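You operate a simulated robot arm through the tools that you are given. There is no shell and no other tool. Be economical: measure what you need, move in short steps, check, and stop when the job is done.

The job below is to be done with a simulated robot arm. You get a single attempt, and the scene is never put back.

JOB
Put things in order on the top of the long table. At the end: the blue weight from the top of the long table stands where the yellow spool stood; the black peg stands where the clear two-pod strip stood; the clear two-pod strip from the top of the long table stands where the blue weight stood; the yellow spool is on the white plate; whatever was shut is shut again. Leave all else as you found it, and nothing knocked over.
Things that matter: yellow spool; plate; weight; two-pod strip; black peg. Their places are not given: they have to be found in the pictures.

The check looks at the end state, three seconds after you hand in, the way a careful person would. Anything else that was tipped, shoved, dropped, spilled or broken makes it a failure.

ROBOT AND FRAMES
A 7-joint arm with a two-finger parallel gripper, fixed in place. Base frame: the origin is at the foot of the arm, x ahead of it, y to its left, z up; the work surface is at about z = 0. Lengths are in m, angles in degrees, forces in N, time in s.
With the tool pointing down near the work surface it reaches from about 0.22 to 0.58 m from the base axis. Its first joint turns from -66.0 to 66.0 degrees. Payload 2.5 kg.
The tool frame sits at the grasp point between the pads (the TCP): z along the fingers, y along the line on which they close. The tips reach 0.023 m beyond it. The gripper opens to 0.094 m. The fingers are 0.038 m wide and 0.01 m thick; the gripper's body (0.054 by 0.096 m) begins 0.039 m behind the TCP.
Orientation is told as [roll, pitch, yaw] about the base's x, y, z axes, in that order, counted from this pose: with the fingers straight down and closing along the base's y, the tool's x points along the base's -x, its y along +y and its z along -z.

CONTROLS
- The arm moves only by the tool send_rows. Its argument "targets" is a list of rows, each an object of numbers (a shift or turn left out is 0, a gripper value left out holds the last): "x", "y", "z": the shift along the tool's x, y, z in units of 500 mm (1.0 is 500 mm); "rx", "ry", "rz": the turn, a rotation vector about the tool's x, y, z in units of 60 degrees (1.0 is 60 degrees); "fingers": the gripper command, from -1 (fully open) to 1 (shut), values between in proportion. In form: [{"x": .., "y": .., "z": .., "rx": .., "ry": .., "rz": .., "fingers": ..}, ...]. A call has 1 to 10 rows; each row is the pose to reach, as a shift and turn from the pose commanded when the call began, along the tool's axes at that moment. A call with a number of a shift or a turn outside -1 to 1 is refused whole. A row lasts 0.2 s, in which the tool goes at most 0.05 m and 8.6 degrees; a call with a longer step from one row to the next is refused whole, and so is a gripper value outside its range. Where a pose cannot be reached the arm comes as near as it can. A force on the tool above 40 N (or 10 N above the force at the start of the call, whichever is more), or a blocked arm, ends the call early, and 0.2 s more pass. The fingers move at their own pace (about 0.108 m/s each) and stop on an object; they squeeze with about 37 N. The grip force told is the motor's: it shows also when the fingers shut on nothing. Time passes only in rows, and 0.2 s behind the last, so rows that repeat a pose let the fingers close. The reply holds the time, the measured pose of the TCP, the force on the tool along the base axes, the opening and the grip force, in the units named above and with some noise.
- Cameras (640 x 400 px; columns grow to the right, rows downward): "scene" is fixed at [0.1039, -0.3975, 0.5499]; the picture's right is [0.92, -0.38, 0.00], its down [-0.20, -0.48, -0.85] and it looks along [0.33, 0.79, -0.52] (base axes); focal length 260 px, centre (320, 200). "wrist" rides on the gripper at [-0.039, 0, -0.044] in the tool frame; the picture's right is [0.00, -1.00, 0.00], its down [0.97, 0.00, -0.24] and it looks along [0.24, 0.00, 0.97] (tool axes); focal length 218 px, centre (320, 200).
- snapshot(camera): a new picture of that camera. The clock stands still meanwhile.
- probe_pixels(camera, pixels): for up to 12 pixels [column, row] of the newest picture of that camera ("zoom" is the newest enlarged one), the place [x, y, z] in the base frame of the surface seen there, good to about 0.002 m. The clock stands still meanwhile.
- zoom(camera, box): a new picture of the part [left, top, right, bottom] of that camera's present view, enlarged. The clock stands still meanwhile.
- close_job(): hands the job in; it is judged then, once.

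Go step by step. Measure first, check grasps and placings, and put right what went wrong. The budget is 80 turns and 54 pictures, counting those below and the enlarged ones. Unless the task says otherwise, let go and move clear before handing in, and close with one line.

The tools are called after "Call:" as name(argument=value, ...) on one line, values as JSON. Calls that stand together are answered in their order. send_rows: Moves the arm, as the interface text tells. Its arguments: {"type":"object","properties":{"targets":{"type":"array"}},"required":["targets"]} The other tools are called the same way: snapshot (camera) takes a picture; probe_pixels (camera, pixels) gives the place of the surface under pixels of a picture; zoom (camera, box) takes an enlarged picture of a part of a camera's view; close_job () hands the job in.

At the start:

```text
time: 0.0
ee_pos: [0.3292, 0.3069, 0.3327]
ee_rot: [0.0, 0.1, 0.0]
force: [-0.6, 0.0, 0.1]
opening: 0.0939
grasp_force: 0.2
```

scene: 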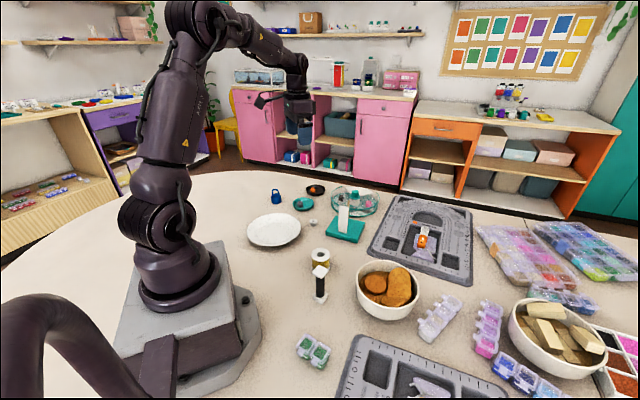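
wrist: 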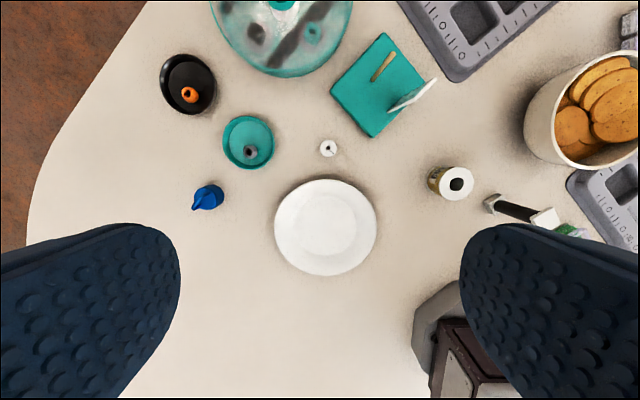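

The scene shows a plate near (273,230), a blue weight near (276,196), a spool near (320,257), a black peg near (320,283), and a two-pod strip with green contents near (313,350). I'll zoom in to identify them.

Call:
zoom(camera="scene", box=[230, 170, 390, 270])

Call:
zoom(camera="scene", box=[270, 230, 430, 390])

Call:
zoom(camera="scene", box=[400, 200, 640, 400])

```text
4.00 times, centred on (310, 220) of scene
```

zoom: 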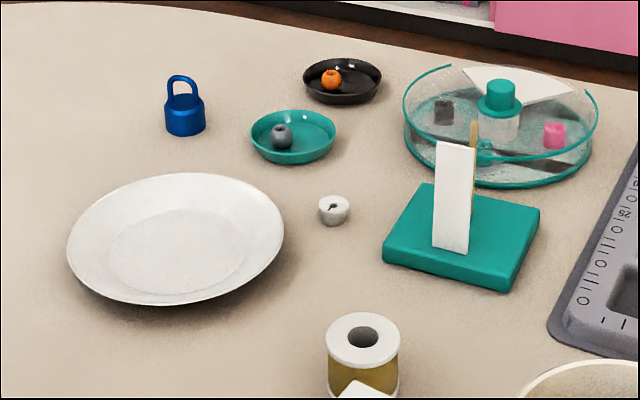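

```text
2.50 times, centred on (350, 310) of scene
```

zoom: 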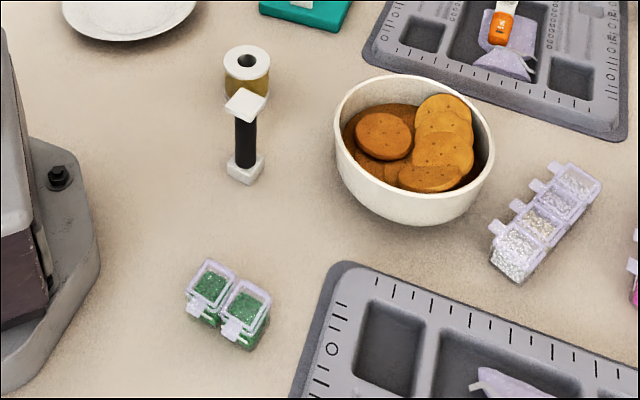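

```text
2.00 times, centred on (520, 300) of scene
```

zoom: 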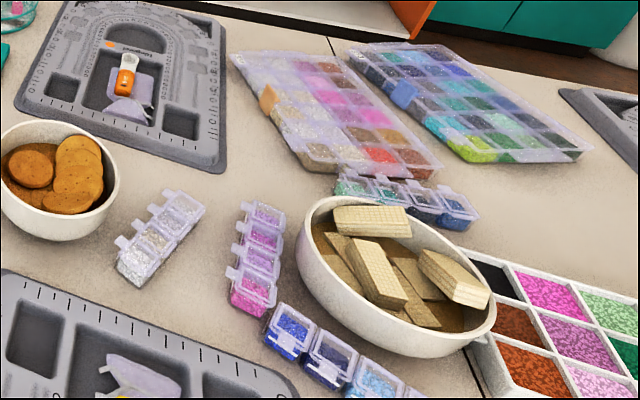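

The targets are clear: blue weight (276,196), plate (273,230), spool (320,252), black peg with white ends (320,283), green two-pod strip (313,350). I'll probe them from a closer zoom.

Call:
zoom(camera="scene", box=[280, 235, 360, 315])

Call:
probe_pixels(camera="scene", pixels=[[276, 191], [276, 199], [276, 204], [273, 230], [248, 231], [299, 231], [273, 216], [273, 246], [311, 224], [313, 234]])

Call:
probe_pixels(camera="wrist", pixels=[[325, 228], [275, 228], [376, 228], [325, 180], [325, 275], [208, 197], [456, 184], [439, 182], [472, 182], [543, 218], [492, 204], [518, 210]])

```text
5.00 times, centred on (320, 275) of scene
```

zoom: 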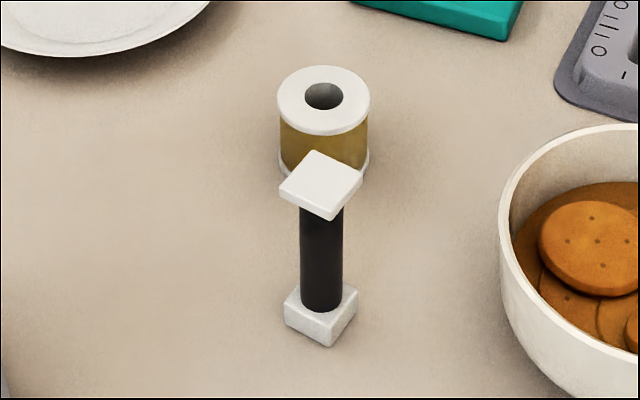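

```text
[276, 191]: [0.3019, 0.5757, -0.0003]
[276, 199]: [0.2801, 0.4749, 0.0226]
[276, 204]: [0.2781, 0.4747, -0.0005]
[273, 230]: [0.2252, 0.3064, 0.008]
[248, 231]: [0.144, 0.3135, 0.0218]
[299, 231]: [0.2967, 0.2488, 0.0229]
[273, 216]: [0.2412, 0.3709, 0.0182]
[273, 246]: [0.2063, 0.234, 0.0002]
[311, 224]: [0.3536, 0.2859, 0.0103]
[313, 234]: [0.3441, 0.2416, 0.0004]
```

```text
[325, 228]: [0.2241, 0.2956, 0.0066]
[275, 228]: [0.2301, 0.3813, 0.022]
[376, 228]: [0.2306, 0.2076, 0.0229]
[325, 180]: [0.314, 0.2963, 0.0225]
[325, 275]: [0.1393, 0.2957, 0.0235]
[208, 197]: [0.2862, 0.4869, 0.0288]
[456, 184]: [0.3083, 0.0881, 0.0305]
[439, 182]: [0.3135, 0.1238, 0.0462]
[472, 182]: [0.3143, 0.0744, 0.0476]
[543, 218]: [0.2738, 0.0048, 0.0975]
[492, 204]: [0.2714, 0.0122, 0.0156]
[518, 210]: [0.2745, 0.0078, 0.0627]
```

Plate centre is about (0.227, 0.295), radius 0.087, floor z≈0.007. Now fine probes on spool and peg in the zoom, then the strip and weight.

Call:
probe_pixels(camera="zoom", pixels=[[281, 97], [367, 97], [324, 69], [324, 128], [324, 145], [314, 153], [282, 190], [333, 214], [361, 177], [322, 270], [288, 315], [330, 342]])

Call:
zoom(camera="scene", box=[283, 325, 347, 375])

```text
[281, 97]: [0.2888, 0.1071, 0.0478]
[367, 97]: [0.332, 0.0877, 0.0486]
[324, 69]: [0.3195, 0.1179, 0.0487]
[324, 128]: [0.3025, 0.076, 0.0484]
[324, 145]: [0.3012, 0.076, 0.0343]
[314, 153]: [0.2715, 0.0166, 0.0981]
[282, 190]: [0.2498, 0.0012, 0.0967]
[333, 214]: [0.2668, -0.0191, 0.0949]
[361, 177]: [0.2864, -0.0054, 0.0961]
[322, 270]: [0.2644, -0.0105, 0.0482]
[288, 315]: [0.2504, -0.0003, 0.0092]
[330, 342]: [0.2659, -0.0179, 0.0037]
```

```text
8.00 times, centred on (315, 350) of scene
```

zoom: 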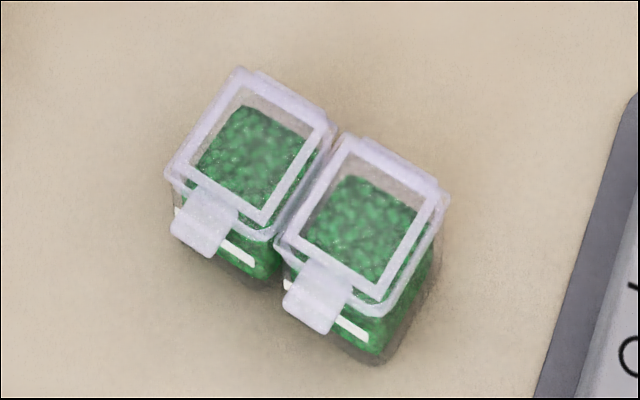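

Spool: centre about (0.310, 0.097), Ø0.046, top 0.0485. Peg: centre about (0.2685, -0.0015), top 0.097, edges at ~37°. Now the strip probes.

Call:
probe_pixels(camera="zoom", pixels=[[241, 72], [443, 200], [172, 176], [270, 232], [282, 238], [378, 304], [334, 134], [205, 232], [315, 310], [370, 358], [180, 225], [300, 190]])

Call:
zoom(camera="scene", box=[256, 180, 296, 210])

```text
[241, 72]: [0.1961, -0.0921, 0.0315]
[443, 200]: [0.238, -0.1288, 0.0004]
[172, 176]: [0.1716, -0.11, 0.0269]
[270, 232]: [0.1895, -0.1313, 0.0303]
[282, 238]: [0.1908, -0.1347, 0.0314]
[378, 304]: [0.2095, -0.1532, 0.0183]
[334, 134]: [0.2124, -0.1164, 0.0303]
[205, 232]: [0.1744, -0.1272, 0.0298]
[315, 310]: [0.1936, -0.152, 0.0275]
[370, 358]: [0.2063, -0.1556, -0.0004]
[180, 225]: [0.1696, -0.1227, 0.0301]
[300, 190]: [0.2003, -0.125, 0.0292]
```

```text
13.33 times, centred on (276, 195) of scene
```

zoom: 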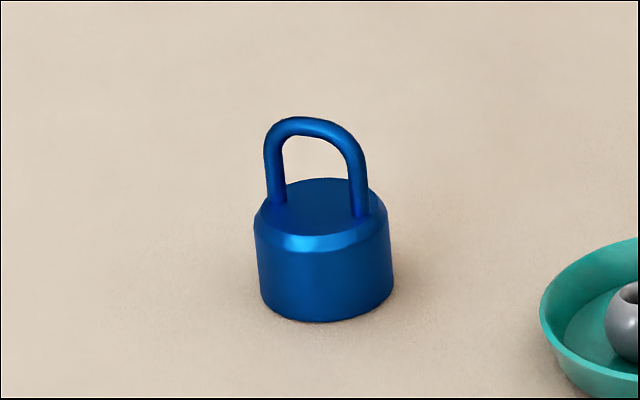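

The strip centre is about (0.203,-0.122), lid z≈0.031, axis about -50°. Now I probe the weight.

Call:
probe_pixels(camera="zoom", pixels=[[300, 124], [274, 170], [359, 195], [320, 205], [258, 240], [390, 240], [322, 285], [322, 318], [262, 300], [392, 285], [300, 240], [320, 184]])

Call:
zoom(camera="wrist", box=[160, 160, 260, 235])

```text
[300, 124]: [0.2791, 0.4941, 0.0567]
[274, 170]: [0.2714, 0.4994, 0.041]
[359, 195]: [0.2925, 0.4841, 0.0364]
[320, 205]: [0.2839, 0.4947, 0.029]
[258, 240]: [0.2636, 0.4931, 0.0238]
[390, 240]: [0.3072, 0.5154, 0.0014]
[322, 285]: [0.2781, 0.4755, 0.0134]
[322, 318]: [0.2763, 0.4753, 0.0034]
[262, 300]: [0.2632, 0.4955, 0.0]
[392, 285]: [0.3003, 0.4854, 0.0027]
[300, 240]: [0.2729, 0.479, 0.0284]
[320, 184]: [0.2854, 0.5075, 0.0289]
```

```text
5.33 times, centred on (210, 198) of wrist
```

zoom: 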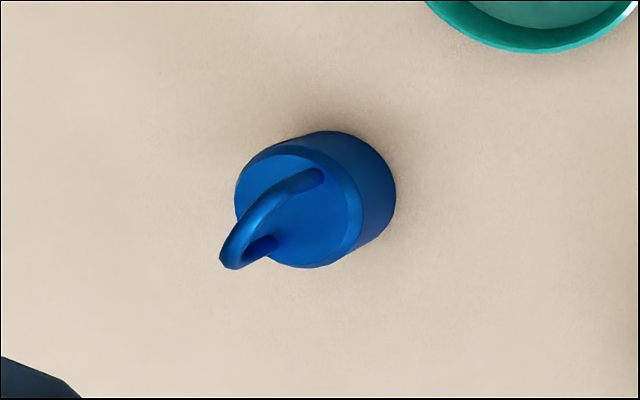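

Weight: centre about (0.282,0.494), Ø0.04, body top 0.029, handle top 0.058. No temporary spot is needed: spool→plate, weight→spool place, strip→weight place, peg→strip place. I move to hover above the spool.

Call:
probe_pixels(camera="wrist", pixels=[[223, 142], [248, 168], [274, 142], [228, 160]])

Call:
send_rows(targets=[{"x": 0.006, "y": -0.06, "z": 0.05}, {"x": 0.012, "y": -0.12, "z": 0.1}, {"x": 0.018, "y": -0.18, "z": 0.15}, {"x": 0.024, "y": -0.24, "z": 0.2}, {"x": 0.03, "y": -0.3, "z": 0.26}, {"x": 0.034, "y": -0.36, "z": 0.31}, {"x": 0.038, "y": -0.42, "z": 0.366}, {"x": 0.038, "y": -0.42, "z": 0.366}])

Call:
snapshot(camera="wrist")

```text
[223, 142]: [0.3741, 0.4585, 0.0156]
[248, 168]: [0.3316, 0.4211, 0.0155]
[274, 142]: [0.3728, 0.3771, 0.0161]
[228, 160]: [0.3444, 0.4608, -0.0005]
```

```text
time: 1.8
ee_pos: [0.3084, 0.097, 0.1478]
ee_rot: [-0.1, 0.1, 0.0]
force: [0.2, -0.6, 0.2]
opening: 0.094
grasp_force: 0.1
```

```text
44 pictures are left
```

wrist: 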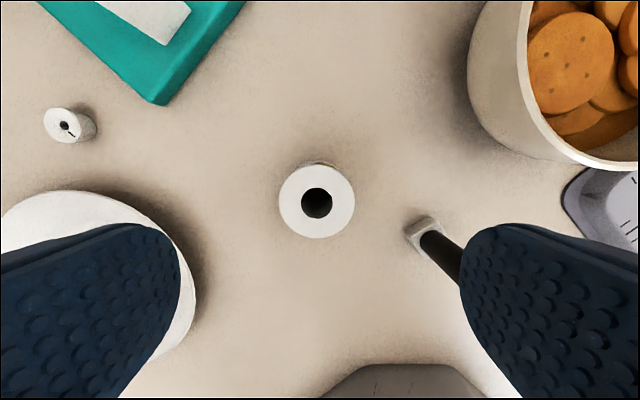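

Spool is at (317,202), clear of the fingers. Probing its top-edge for a precise centre.

Call:
probe_pixels(camera="wrist", pixels=[[282, 202], [351, 202], [316, 169], [316, 235], [292, 178], [341, 178], [292, 227], [341, 227], [400, 300], [10, 225]])

```text
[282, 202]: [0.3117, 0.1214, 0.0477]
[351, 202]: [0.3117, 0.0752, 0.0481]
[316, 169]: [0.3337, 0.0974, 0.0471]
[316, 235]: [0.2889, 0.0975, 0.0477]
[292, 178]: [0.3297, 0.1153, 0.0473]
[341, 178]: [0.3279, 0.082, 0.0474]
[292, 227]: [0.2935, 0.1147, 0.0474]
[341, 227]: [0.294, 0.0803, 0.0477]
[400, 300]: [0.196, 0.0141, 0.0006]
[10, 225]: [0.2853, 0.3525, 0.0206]
```

Spool centre is (0.311,0.098), Ø0.047. Descending to TCP z≈0.028 and closing.

Call:
send_rows(targets=[{"x": -0.003, "y": 0.002, "z": 0.07}, {"x": -0.003, "y": 0.002, "z": 0.14}, {"x": -0.003, "y": 0.002, "z": 0.2}, {"x": -0.003, "y": 0.002, "z": 0.24}, {"x": -0.003, "y": 0.002, "z": 0.24}, {"x": -0.003, "y": 0.002, "z": 0.24, "fingers": 1}, {"x": -0.003, "y": 0.002, "z": 0.24, "fingers": 1}, {"x": -0.003, "y": 0.002, "z": 0.24, "fingers": 1}])

```text
time: 3.6
ee_pos: [0.3101, 0.097, 0.0279]
ee_rot: [0.1, 0.0, 0.1]
force: [0.5, 0.0, -0.1]
opening: 0.0498
grasp_force: 37.5
```

Gripped (opening 0.050, 37 N). Lifting and carrying to above the plate centre.

Call:
send_rows(targets=[{"z": -0.06}, {"z": -0.12}, {"z": -0.18}, {"x": 0.033, "y": 0.08, "z": -0.18}, {"x": 0.066, "y": 0.16, "z": -0.18}, {"x": 0.1, "y": 0.24, "z": -0.18}, {"x": 0.133, "y": 0.32, "z": -0.18}, {"x": 0.166, "y": 0.398, "z": -0.18}, {"x": 0.166, "y": 0.398, "z": -0.18}])

Call:
snapshot(camera="wrist")

```text
time: 5.6
ee_pos: [0.2282, 0.2964, 0.1198]
ee_rot: [0.0, 0.0, 0.0]
force: [-0.4, -0.5, -0.8]
opening: 0.0498
grasp_force: 37.1
```

```text
43 pictures are left
```

wrist: 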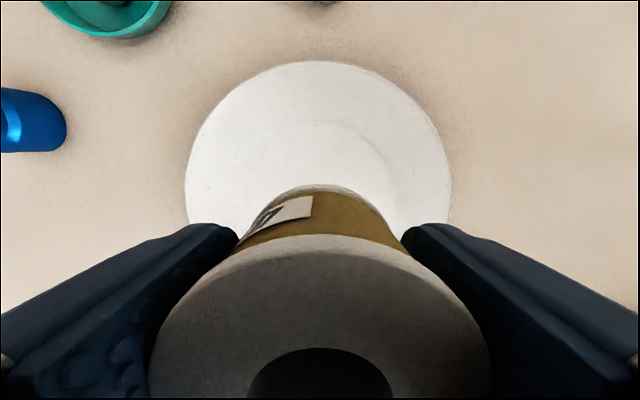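

Spool is held over the plate. Lowering to just above its floor.

Call:
send_rows(targets=[{"z": 0.08}, {"z": 0.13}, {"z": 0.155}, {"z": 0.162}, {"z": 0.166}, {"z": 0.168}, {"z": 0.17}])

```text
time: 7.2
ee_pos: [0.2281, 0.2966, 0.0343]
ee_rot: [0.0, 0.1, 0.0]
force: [-5.9, -5.1, 19.2]
opening: 0.0498
grasp_force: 37.0
```

Contact with the plate (19 N upward). Easing up a hair, opening, then retreating.

Call:
send_rows(targets=[{"z": -0.001}, {"z": -0.001, "fingers": -0.5}, {"z": -0.001, "fingers": -0.5}, {"z": -0.04, "fingers": -0.5}, {"z": -0.12, "fingers": -0.5}, {"z": -0.2, "fingers": -0.5}, {"z": -0.28}])

Call:
snapshot(camera="wrist")

```text
time: 8.8
ee_pos: [0.2304, 0.297, 0.1725]
ee_rot: [0.0, -0.1, 0.0]
force: [0.5, 0.9, 0.3]
opening: 0.0704
grasp_force: 0.1
```

```text
42 pictures are left
```

wrist: 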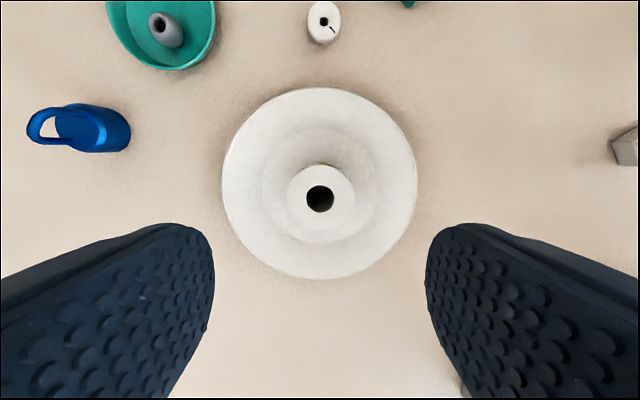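

Spool stands in the plate centre. Moving to hover above the weight.

Call:
send_rows(targets=[{"x": -0.02, "y": 0.079}, {"x": -0.04, "y": 0.158}, {"x": -0.06, "y": 0.237, "z": 0.02}, {"x": -0.08, "y": 0.316, "z": 0.04}, {"x": -0.104, "y": 0.394, "z": 0.08}, {"x": -0.104, "y": 0.394, "z": 0.08}])

Call:
snapshot(camera="wrist")

```text
time: 10.2
ee_pos: [0.2834, 0.4946, 0.1338]
ee_rot: [-0.1, 0.1, 0.1]
force: [-0.5, 0.1, 0.0]
opening: 0.0707
grasp_force: 0.2
```

```text
41 pictures are left
```

wrist: 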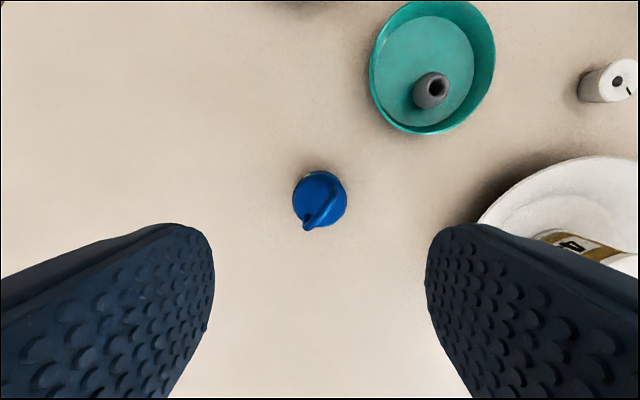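

The weight is between the fingers at (320,198). Probing for its precise centre.

Call:
probe_pixels(camera="wrist", pixels=[[294, 198], [345, 198], [320, 173], [318, 205], [308, 224], [332, 200], [300, 182], [340, 182], [303, 215], [338, 215]])

```text
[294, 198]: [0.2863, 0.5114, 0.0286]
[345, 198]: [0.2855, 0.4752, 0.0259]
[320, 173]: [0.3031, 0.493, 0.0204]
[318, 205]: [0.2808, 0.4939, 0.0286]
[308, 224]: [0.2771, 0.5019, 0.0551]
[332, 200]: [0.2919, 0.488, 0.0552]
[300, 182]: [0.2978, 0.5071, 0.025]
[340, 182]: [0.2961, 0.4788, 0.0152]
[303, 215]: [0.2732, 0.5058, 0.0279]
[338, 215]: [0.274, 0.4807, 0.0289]
```

Weight centre ≈(0.2835,0.494), right under the TCP. Descending to z≈0.026 and gripping.

Call:
send_rows(targets=[{"z": 0.08}, {"z": 0.15}, {"z": 0.19}, {"z": 0.215}, {"z": 0.215}, {"z": 0.215, "fingers": 1}, {"z": 0.215, "fingers": 1}, {"z": 0.215, "fingers": 1}])

```text
time: 12.0
ee_pos: [0.2808, 0.4942, 0.0239]
ee_rot: [0.1, 0.1, 0.0]
force: [-0.6, 0.5, -0.3]
opening: 0.0392
grasp_force: 36.7
```

Gripped (0.039). Lifting and carrying towards the spool's former place.

Call:
send_rows(targets=[{"z": -0.08}, {"z": -0.16}, {"z": -0.25}, {"x": -0.007, "y": -0.095, "z": -0.25}, {"x": -0.014, "y": -0.19, "z": -0.25}, {"x": -0.021, "y": -0.285, "z": -0.25}, {"x": -0.028, "y": -0.38, "z": -0.25}, {"x": -0.035, "y": -0.475, "z": -0.25}, {"x": -0.042, "y": -0.57, "z": -0.25}, {"x": -0.049, "y": -0.665, "z": -0.25}])

```text
time: 14.2
ee_pos: [0.3042, 0.1614, 0.1484]
ee_rot: [0.0, 0.0, 0.1]
force: [-0.6, 0.1, -3.7]
opening: 0.0389
grasp_force: 36.6
```

Carrying on to (0.310,0.0975) and descending near the table.

Call:
send_rows(targets=[{"x": -0.006, "y": -0.064}, {"x": -0.012, "y": -0.128}, {"x": -0.012, "y": -0.128, "z": 0.08}, {"x": -0.012, "y": -0.128, "z": 0.16}, {"x": -0.012, "y": -0.128, "z": 0.22}, {"x": -0.012, "y": -0.128, "z": 0.24}, {"x": -0.012, "y": -0.128, "z": 0.244}, {"x": -0.012, "y": -0.128, "z": 0.244}])

```text
time: 16.0
ee_pos: [0.3111, 0.0969, 0.0262]
ee_rot: [0.0, 0.1, 0.1]
force: [0.5, 1.0, -2.8]
opening: 0.0393
grasp_force: 36.7
```

Not yet in contact (−2.8 N). Lowering in 1 mm steps.

Call:
send_rows(targets=[{"z": 0.002}, {"z": 0.003}, {"z": 0.004}, {"z": 0.005}])

```text
time: 17.0
ee_pos: [0.3121, 0.0972, 0.0259]
ee_rot: [0.1, 0.1, 0.0]
force: [0.1, 0.5, -2.4]
opening: 0.0391
grasp_force: 36.4
```

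Call:
send_rows(targets=[{"z": 0.001}, {"z": 0.002}, {"z": 0.003}])

```text
time: 17.8
ee_pos: [0.31, 0.0967, 0.0247]
ee_rot: [0.0, 0.1, 0.0]
force: [-0.9, -0.7, -1.3]
opening: 0.0392
grasp_force: 37.3
```

Force is unloading (−1.3 N): touching down. Opening and retreating.

Call:
send_rows(targets=[{"z": 0.0005}, {"z": 0.0005, "fingers": -0.5}, {"z": 0.0005, "fingers": -0.5}, {"z": -0.04, "fingers": -0.5}, {"z": -0.12}, {"z": -0.2}, {"z": -0.26}])

Call:
snapshot(camera="wrist")

```text
time: 19.4
ee_pos: [0.3119, 0.0967, 0.1548]
ee_rot: [0.0, 0.0, 0.2]
force: [-0.1, -0.2, -1.0]
opening: 0.0702
grasp_force: 0.1
```

```text
40 pictures are left
```

wrist: 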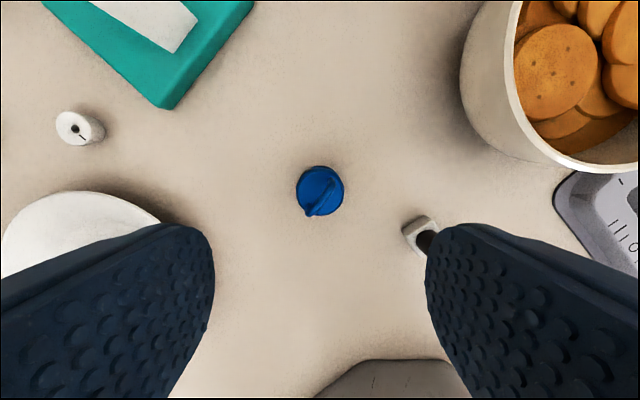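

Weight stands upright where the spool was. Moving above the strip with yaw ≈41° and fingers wide open.

Call:
probe_pixels(camera="wrist", pixels=[[299, 190], [341, 190], [322, 170], [310, 208]])

Call:
send_rows(targets=[{"x": 0.036, "y": -0.073, "z": -0.02, "rz": -0.1, "fingers": -1}, {"x": 0.072, "y": -0.146, "z": -0.04, "rz": -0.22}, {"x": 0.108, "y": -0.219, "z": -0.04, "rz": -0.34}, {"x": 0.144, "y": -0.292, "z": -0.04, "rz": -0.46}, {"x": 0.18, "y": -0.365, "z": -0.04, "rz": -0.58}, {"x": 0.216, "y": -0.438, "z": -0.04, "rz": -0.683}, {"x": 0.216, "y": -0.438, "z": -0.04, "rz": -0.683}])

Call:
snapshot(camera="wrist")

```text
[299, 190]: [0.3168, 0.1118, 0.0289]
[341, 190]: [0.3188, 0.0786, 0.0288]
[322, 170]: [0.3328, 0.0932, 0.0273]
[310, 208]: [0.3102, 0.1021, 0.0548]
```

```text
time: 21.0
ee_pos: [0.2025, -0.1222, 0.1743]
ee_rot: [0.0, 0.0, 41.0]
force: [-0.4, -0.4, 1.2]
opening: 0.0939
grasp_force: 0.1
```

```text
39 pictures are left
```

wrist: 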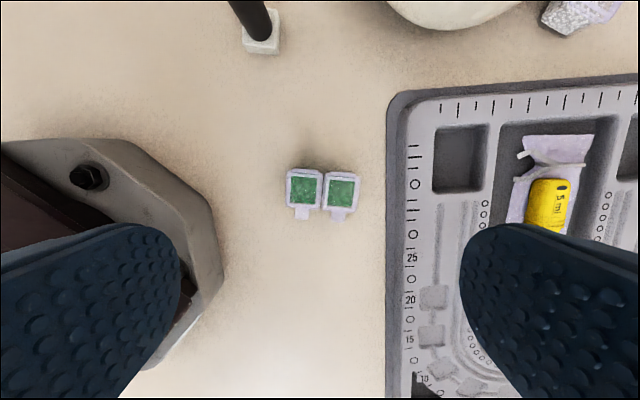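

Strip is at (323,193), slightly rotated relative to the gripper; the arm base (left) and tray (right, edge ~col 390) limit finger room. Zooming for measurement.

Call:
zoom(camera="wrist", box=[270, 155, 398, 235])

```text
5.00 times, centred on (334, 195) of wrist
```

zoom: 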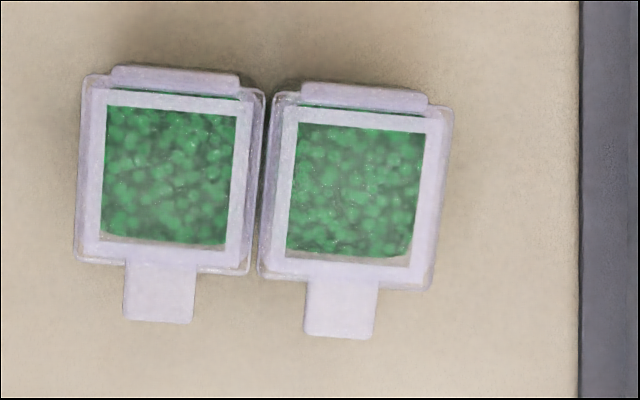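

Call:
probe_pixels(camera="zoom", pixels=[[88, 82], [80, 254], [446, 112], [426, 282], [262, 180], [250, 268], [280, 98], [590, 100], [590, 300], [620, 200], [160, 310], [340, 330]])

Call:
probe_pixels(camera="wrist", pixels=[[220, 280], [213, 210], [190, 260], [180, 180], [388, 200], [395, 200], [410, 200]])

```text
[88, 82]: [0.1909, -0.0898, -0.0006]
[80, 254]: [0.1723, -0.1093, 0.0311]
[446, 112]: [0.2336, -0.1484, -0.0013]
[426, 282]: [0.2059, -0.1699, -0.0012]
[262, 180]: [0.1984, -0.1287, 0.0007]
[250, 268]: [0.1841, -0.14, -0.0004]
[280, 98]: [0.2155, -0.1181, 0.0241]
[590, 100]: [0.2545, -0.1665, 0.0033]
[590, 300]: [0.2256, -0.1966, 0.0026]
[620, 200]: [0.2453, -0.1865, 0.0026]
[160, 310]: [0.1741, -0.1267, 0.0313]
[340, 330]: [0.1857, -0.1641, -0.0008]
```

```text
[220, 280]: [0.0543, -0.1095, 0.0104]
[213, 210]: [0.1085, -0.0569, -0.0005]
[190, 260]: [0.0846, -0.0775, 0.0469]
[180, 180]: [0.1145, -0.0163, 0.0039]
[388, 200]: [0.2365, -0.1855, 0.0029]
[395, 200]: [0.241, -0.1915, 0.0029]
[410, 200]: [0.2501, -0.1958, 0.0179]
```

Computing from lid corners: strip 0.063×0.033, centre 2 mm toward tool −y, rotated 5° — so yaw 36°. Tray edge is 0.068 from centre, fingers at 0.053 outer: clear. Descending with opening 0.087, without closing yet.

Call:
send_rows(targets=[{"y": -0.004, "rz": 0.085, "fingers": -0.85}, {"y": -0.004, "z": 0.08, "rz": 0.085}, {"y": -0.004, "z": 0.16, "rz": 0.085}, {"y": -0.004, "z": 0.22, "rz": 0.085}])

Call:
snapshot(camera="wrist")

Call:
zoom(camera="scene", box=[260, 290, 388, 390])

```text
time: 22.0
ee_pos: [0.2047, -0.1243, 0.0637]
ee_rot: [0.0, 0.0, 35.9]
force: [0.1, -0.5, 0.1]
opening: 0.087
grasp_force: 0.1
```

```text
37 pictures are left
```

wrist: 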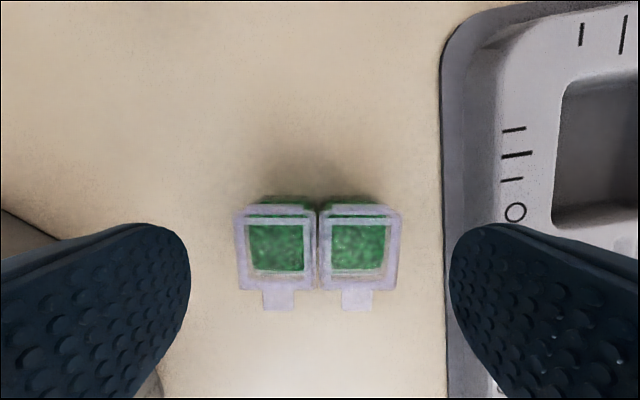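

```text
4.00 times, centred on (324, 340) of scene
```

zoom: 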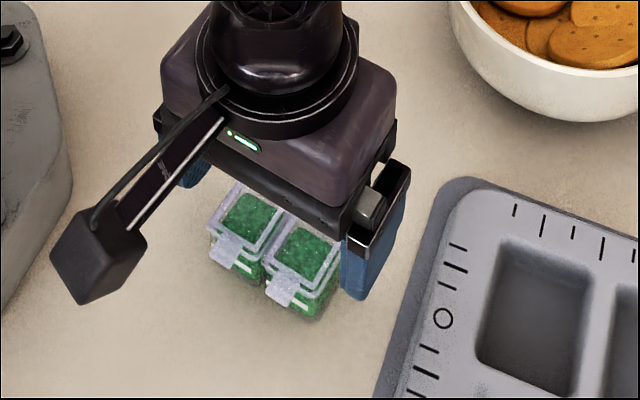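

Aligned (lids at cols 235–403, centred at 319). Descending the last 38 mm and closing.

Call:
send_rows(targets=[{"z": 0.04}, {"z": 0.07}, {"z": 0.075}, {"z": 0.075, "fingers": 0}, {"z": 0.075, "fingers": 1}, {"z": 0.075, "fingers": 1}])

```text
time: 23.4
ee_pos: [0.2033, -0.124, 0.0275]
ee_rot: [0.1, 0.0, 36.1]
force: [-0.3, -0.2, 0.8]
opening: 0.0645
grasp_force: 37.1
```

Gripped (0.0645). Lifting and travelling via (0.28,0.06) at z≈0.17.

Call:
send_rows(targets=[{"z": -0.07}, {"z": -0.14}, {"z": -0.22}, {"z": -0.29}, {"x": -0.068, "y": 0.0416, "z": -0.29}, {"x": -0.136, "y": 0.0832, "z": -0.29}, {"x": -0.204, "y": 0.1248, "z": -0.29}, {"x": -0.272, "y": 0.1664, "z": -0.29}, {"x": -0.34, "y": 0.208, "z": -0.29}])

Call:
snapshot(camera="scene")

```text
time: 25.4
ee_pos: [0.2834, 0.06, 0.1736]
ee_rot: [0.0, 0.1, 35.8]
force: [0.1, 0.7, -0.3]
opening: 0.0641
grasp_force: 37.2
```

```text
35 pictures are left
```

scene: 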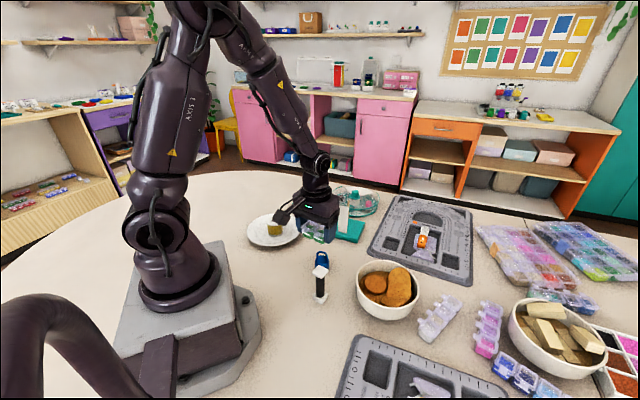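

Strip is held and everything is in order. Moving on to above (0.2835,0.494).

Call:
send_rows(targets=[{"x": -0.0569, "y": 0.0779}, {"x": -0.1138, "y": 0.1558}, {"x": -0.1707, "y": 0.2337}, {"x": -0.2276, "y": 0.3116}, {"x": -0.2844, "y": 0.3894}, {"x": -0.3413, "y": 0.4673}, {"x": -0.3982, "y": 0.5452}, {"x": -0.4551, "y": 0.6231}, {"x": -0.512, "y": 0.701}, {"x": -0.512, "y": 0.701}])

Call:
snapshot(camera="wrist")

```text
time: 27.6
ee_pos: [0.2816, 0.494, 0.1699]
ee_rot: [0.0, 0.1, 35.9]
force: [0.1, -0.2, -0.7]
opening: 0.0642
grasp_force: 37.2
```

```text
34 pictures are left
```

wrist: 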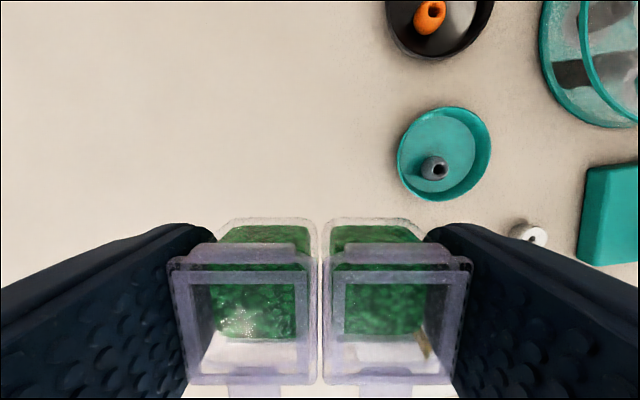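

In position, area below clear. Lowering.

Call:
send_rows(targets=[{"z": 0.08}, {"z": 0.16}, {"z": 0.24}, {"z": 0.275}, {"z": 0.283}, {"z": 0.287}, {"z": 0.289}, {"z": 0.29}])

```text
time: 29.4
ee_pos: [0.2829, 0.4961, 0.0278]
ee_rot: [-0.1, -0.1, 35.9]
force: [0.1, 0.2, -0.5]
opening: 0.0645
grasp_force: 36.9
```

Call:
send_rows(targets=[{"z": 0.001}, {"z": 0.002}, {"z": 0.003}, {"z": 0.004}])

```text
time: 30.4
ee_pos: [0.2843, 0.494, 0.0276]
ee_rot: [-0.1, -0.1, 35.9]
force: [-0.8, -4.7, 16.3]
opening: 0.0645
grasp_force: 36.8
```

Table contact (16 N up). Easing up slightly, opening to about 0.08 and retreating.

Call:
send_rows(targets=[{"z": -0.002}, {"z": -0.002, "fingers": -0.7}, {"z": -0.002, "fingers": -0.7}, {"z": -0.04, "fingers": -0.7}, {"z": -0.12}, {"z": -0.2}, {"z": -0.28}])

Call:
snapshot(camera="wrist")

```text
time: 32.0
ee_pos: [0.2838, 0.4932, 0.1669]
ee_rot: [0.0, 0.0, 35.9]
force: [-0.7, 0.0, 1.3]
opening: 0.08
grasp_force: 0.1
```

```text
33 pictures are left
```

wrist: 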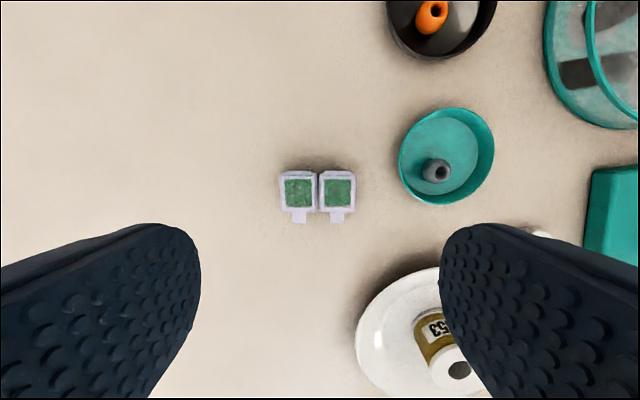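

Strip stands correctly at the weight's old place, lids shut. Moving toward the peg.

Call:
send_rows(targets=[{"x": 0.0573, "y": -0.0739}, {"x": 0.1147, "y": -0.1477}, {"x": 0.172, "y": -0.2216}, {"x": 0.2293, "y": -0.2954, "z": -0.01}, {"x": 0.2866, "y": -0.3693, "z": -0.02}, {"x": 0.344, "y": -0.4431, "z": -0.03}, {"x": 0.4013, "y": -0.517, "z": -0.04}, {"x": 0.4586, "y": -0.5908, "z": -0.05}, {"x": 0.516, "y": -0.6647, "z": -0.06}, {"x": 0.5733, "y": -0.7386, "z": -0.06}])

Call:
send_rows(targets=[{"x": 0.0337, "y": -0.0434}, {"x": 0.0337, "y": -0.0434}])

Call:
zoom(camera="wrist", box=[240, 140, 400, 240])

```text
time: 34.2
ee_pos: [0.2652, 0.0262, 0.1944]
ee_rot: [0.0, 0.0, 36.0]
force: [0.1, 0.4, 0.2]
opening: 0.0799
grasp_force: 0.0
```

```text
time: 34.8
ee_pos: [0.2637, -0.0019, 0.195]
ee_rot: [0.0, -0.1, 35.9]
force: [0.2, -0.2, 0.1]
opening: 0.08
grasp_force: 0.0
```

```text
4.00 times, centred on (320, 190) of wrist
```

zoom: 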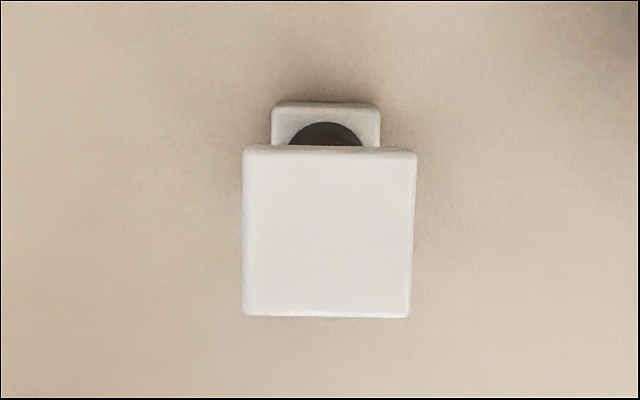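

Cap is aligned to about 1°. Probing its edges.

Call:
probe_pixels(camera="zoom", pixels=[[248, 155], [410, 158], [404, 308], [248, 308], [328, 232], [290, 115], [368, 118], [270, 110]])

```text
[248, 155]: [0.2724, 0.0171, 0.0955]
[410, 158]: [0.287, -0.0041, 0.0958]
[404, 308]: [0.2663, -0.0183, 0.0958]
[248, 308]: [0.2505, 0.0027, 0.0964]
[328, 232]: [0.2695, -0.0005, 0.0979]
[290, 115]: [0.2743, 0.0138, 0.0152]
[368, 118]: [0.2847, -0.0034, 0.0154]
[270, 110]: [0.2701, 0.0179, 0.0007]
```

Cap centre (0.269,-0.001), top 0.097. Descending to TCP z≈0.088 and closing on the cap.

Call:
send_rows(targets=[{"x": -0.009, "y": -0.003, "z": 0.08}, {"x": -0.009, "y": -0.003, "z": 0.16}, {"x": -0.009, "y": -0.003, "z": 0.214}, {"x": -0.009, "y": -0.003, "z": 0.214}, {"x": -0.009, "y": -0.003, "z": 0.214, "fingers": 0.3}, {"x": -0.009, "y": -0.003, "z": 0.214, "fingers": 0.3}])

Call:
zoom(camera="scene", box=[272, 230, 368, 310])

```text
time: 36.2
ee_pos: [0.2709, 0.0017, 0.0878]
ee_rot: [0.0, 0.0, 36.0]
force: [1.1, 0.2, -0.1]
opening: 0.0331
grasp_force: 0.1
```

```text
5.00 times, centred on (320, 270) of scene
```

zoom: 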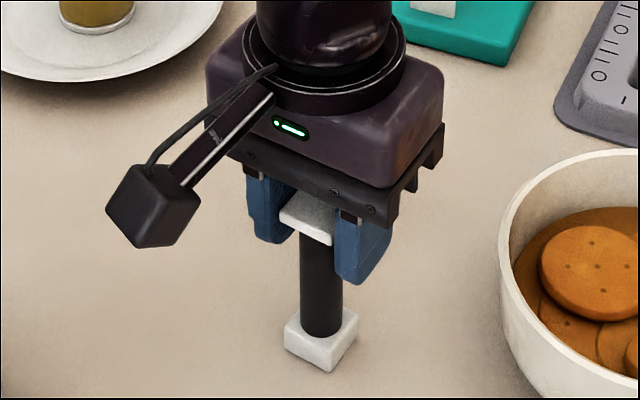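

Cap lies between the pads. Closing.

Call:
send_rows(targets=[{"fingers": 0.45}, {"fingers": 1}, {"fingers": 1}])

```text
time: 37.0
ee_pos: [0.2707, 0.0015, 0.089]
ee_rot: [0.0, 0.0, 35.9]
force: [-0.2, 0.2, 0.1]
opening: 0.0281
grasp_force: 36.8
```

Gripped (0.028). Lifting 60 mm and moving to the strip's old place.

Call:
send_rows(targets=[{"z": -0.05}, {"z": -0.12}, {"x": 0.05, "y": -0.0244, "z": -0.12}, {"x": 0.1, "y": -0.0488, "z": -0.12}, {"x": 0.15, "y": -0.0732, "z": -0.12}, {"x": 0.2, "y": -0.0976, "z": -0.12}, {"x": 0.2506, "y": -0.122, "z": -0.12}, {"x": 0.2506, "y": -0.122, "z": -0.12}])

Call:
zoom(camera="scene", box=[240, 270, 400, 400])

```text
time: 38.8
ee_pos: [0.2034, -0.1226, 0.1498]
ee_rot: [0.0, 0.1, 35.9]
force: [0.7, 0.1, -0.6]
opening: 0.0279
grasp_force: 36.5
```

```text
3.08 times, centred on (320, 335) of scene
```

zoom: 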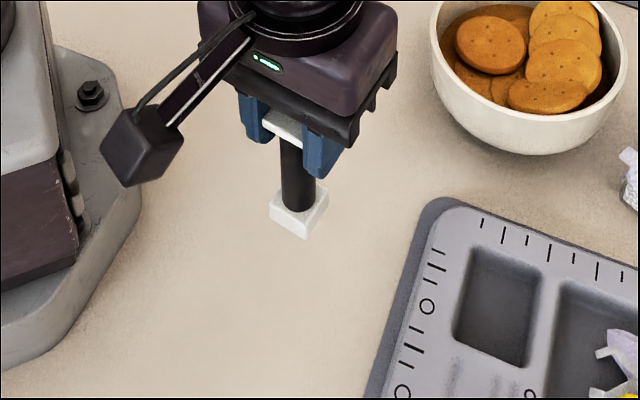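

Peg hangs straight. Lowering 60 mm.

Call:
send_rows(targets=[{"z": 0.06}, {"z": 0.1}, {"z": 0.114}, {"z": 0.118}, {"z": 0.12}, {"z": 0.121}, {"z": 0.122}])

```text
time: 40.4
ee_pos: [0.2055, -0.1221, 0.0888]
ee_rot: [-0.2, -0.1, 35.9]
force: [-2.3, -1.3, 31.1]
opening: 0.0279
grasp_force: 36.9
```

Firm contact (31 N). Easing up slightly, checking force before release.

Call:
send_rows(targets=[{"z": -0.001}, {"z": -0.0015}])

```text
time: 41.0
ee_pos: [0.2045, -0.1223, 0.0878]
ee_rot: [0.1, -0.1, 35.8]
force: [1.4, -1.6, 7.2]
opening: 0.0281
grasp_force: 36.9
```

Call:
send_rows(targets=[{"z": -0.0002, "fingers": 0.2}, {"z": -0.0002, "fingers": -0.3}, {"z": -0.0002, "fingers": -0.3}, {"z": -0.06}, {"z": -0.14}, {"z": -0.22}, {"z": -0.3}])

Call:
snapshot(camera="scene")

Call:
zoom(camera="wrist", box=[240, 140, 400, 240])

```text
time: 42.6
ee_pos: [0.2045, -0.1232, 0.2372]
ee_rot: [0.0, 0.0, 35.8]
force: [0.3, 0.0, 0.2]
opening: 0.0611
grasp_force: 0.0
```

```text
29 pictures are left
```

scene: 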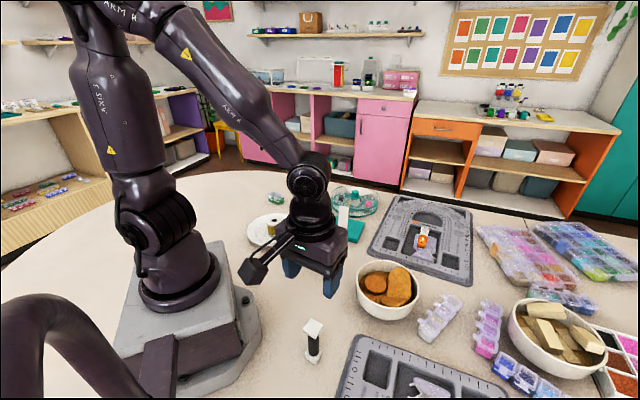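

```text
4.00 times, centred on (320, 190) of wrist
```

zoom: 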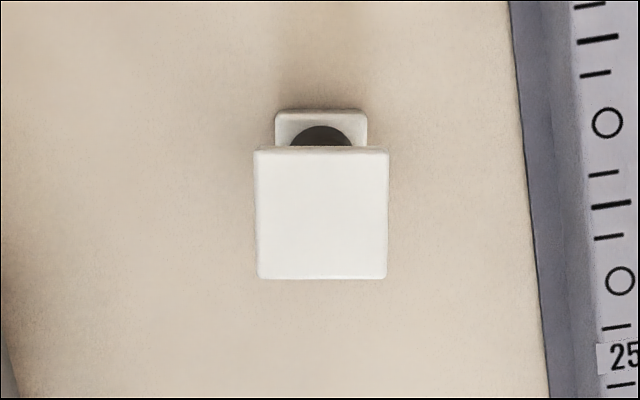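

Peg stands upright at the strip's old place. Retreating toward the starting pose to see everything.

Call:
send_rows(targets=[{"x": -0.0708, "y": 0.0549, "z": -0.018}, {"x": -0.1416, "y": 0.1098, "z": -0.036}, {"x": -0.2124, "y": 0.1647, "z": -0.054}, {"x": -0.2832, "y": 0.2196, "z": -0.072}, {"x": -0.354, "y": 0.2745, "z": -0.09}, {"x": -0.4248, "y": 0.3294, "z": -0.108}, {"x": -0.4956, "y": 0.3843, "z": -0.126}, {"x": -0.5664, "y": 0.4392, "z": -0.144}, {"x": -0.6372, "y": 0.4941, "z": -0.162}, {"x": -0.708, "y": 0.549, "z": -0.18}])

Call:
zoom(camera="scene", box=[230, 170, 390, 270])

Call:
snapshot(camera="scene")

Call:
snapshot(camera="wrist")

```text
time: 44.8
ee_pos: [0.3305, 0.3067, 0.3268]
ee_rot: [0.0, -0.1, 35.9]
force: [-0.5, 0.6, 0.3]
opening: 0.061
grasp_force: 0.0
```

```text
4.00 times, centred on (310, 220) of scene
```

zoom: 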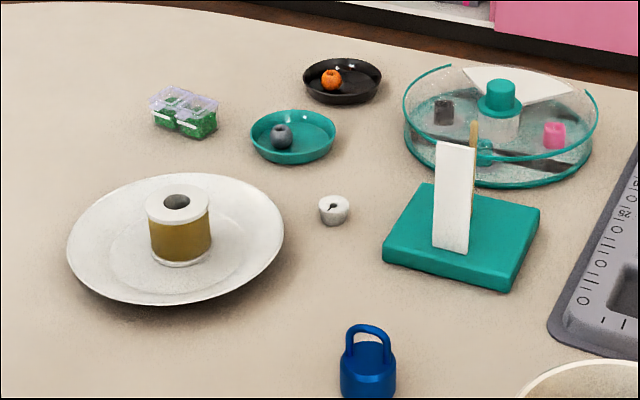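

```text
26 pictures are left
```

scene: 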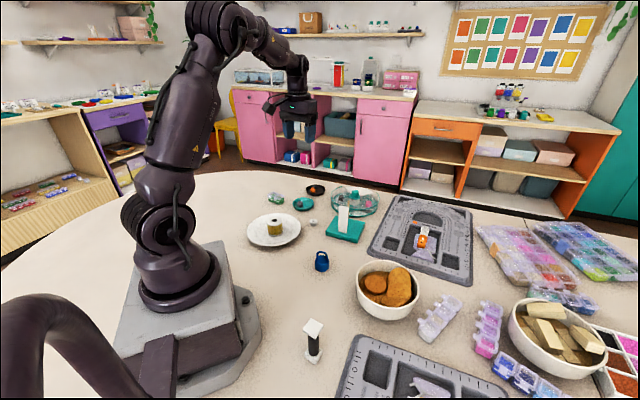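

```text
25 pictures are left
```

wrist: 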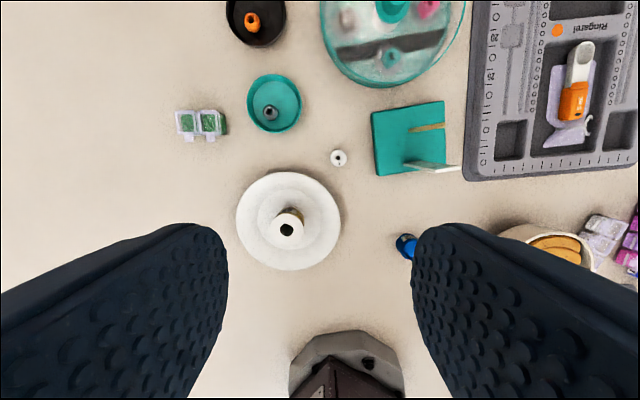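

The final pictures show the spool upright on the plate (275,228) and the weight at the spool's old place (321,261). The strip is at the weight's old place (276,200) with its lids shut, and the peg is upright at the strip's old place (313,340). Nothing else has moved, so I'm handing in.

Call:
close_job()

```text
The job is handed in.
```

The job is handed in: all four items are in their new places and upright, the strip's lids are still shut, and nothing else was disturbed.
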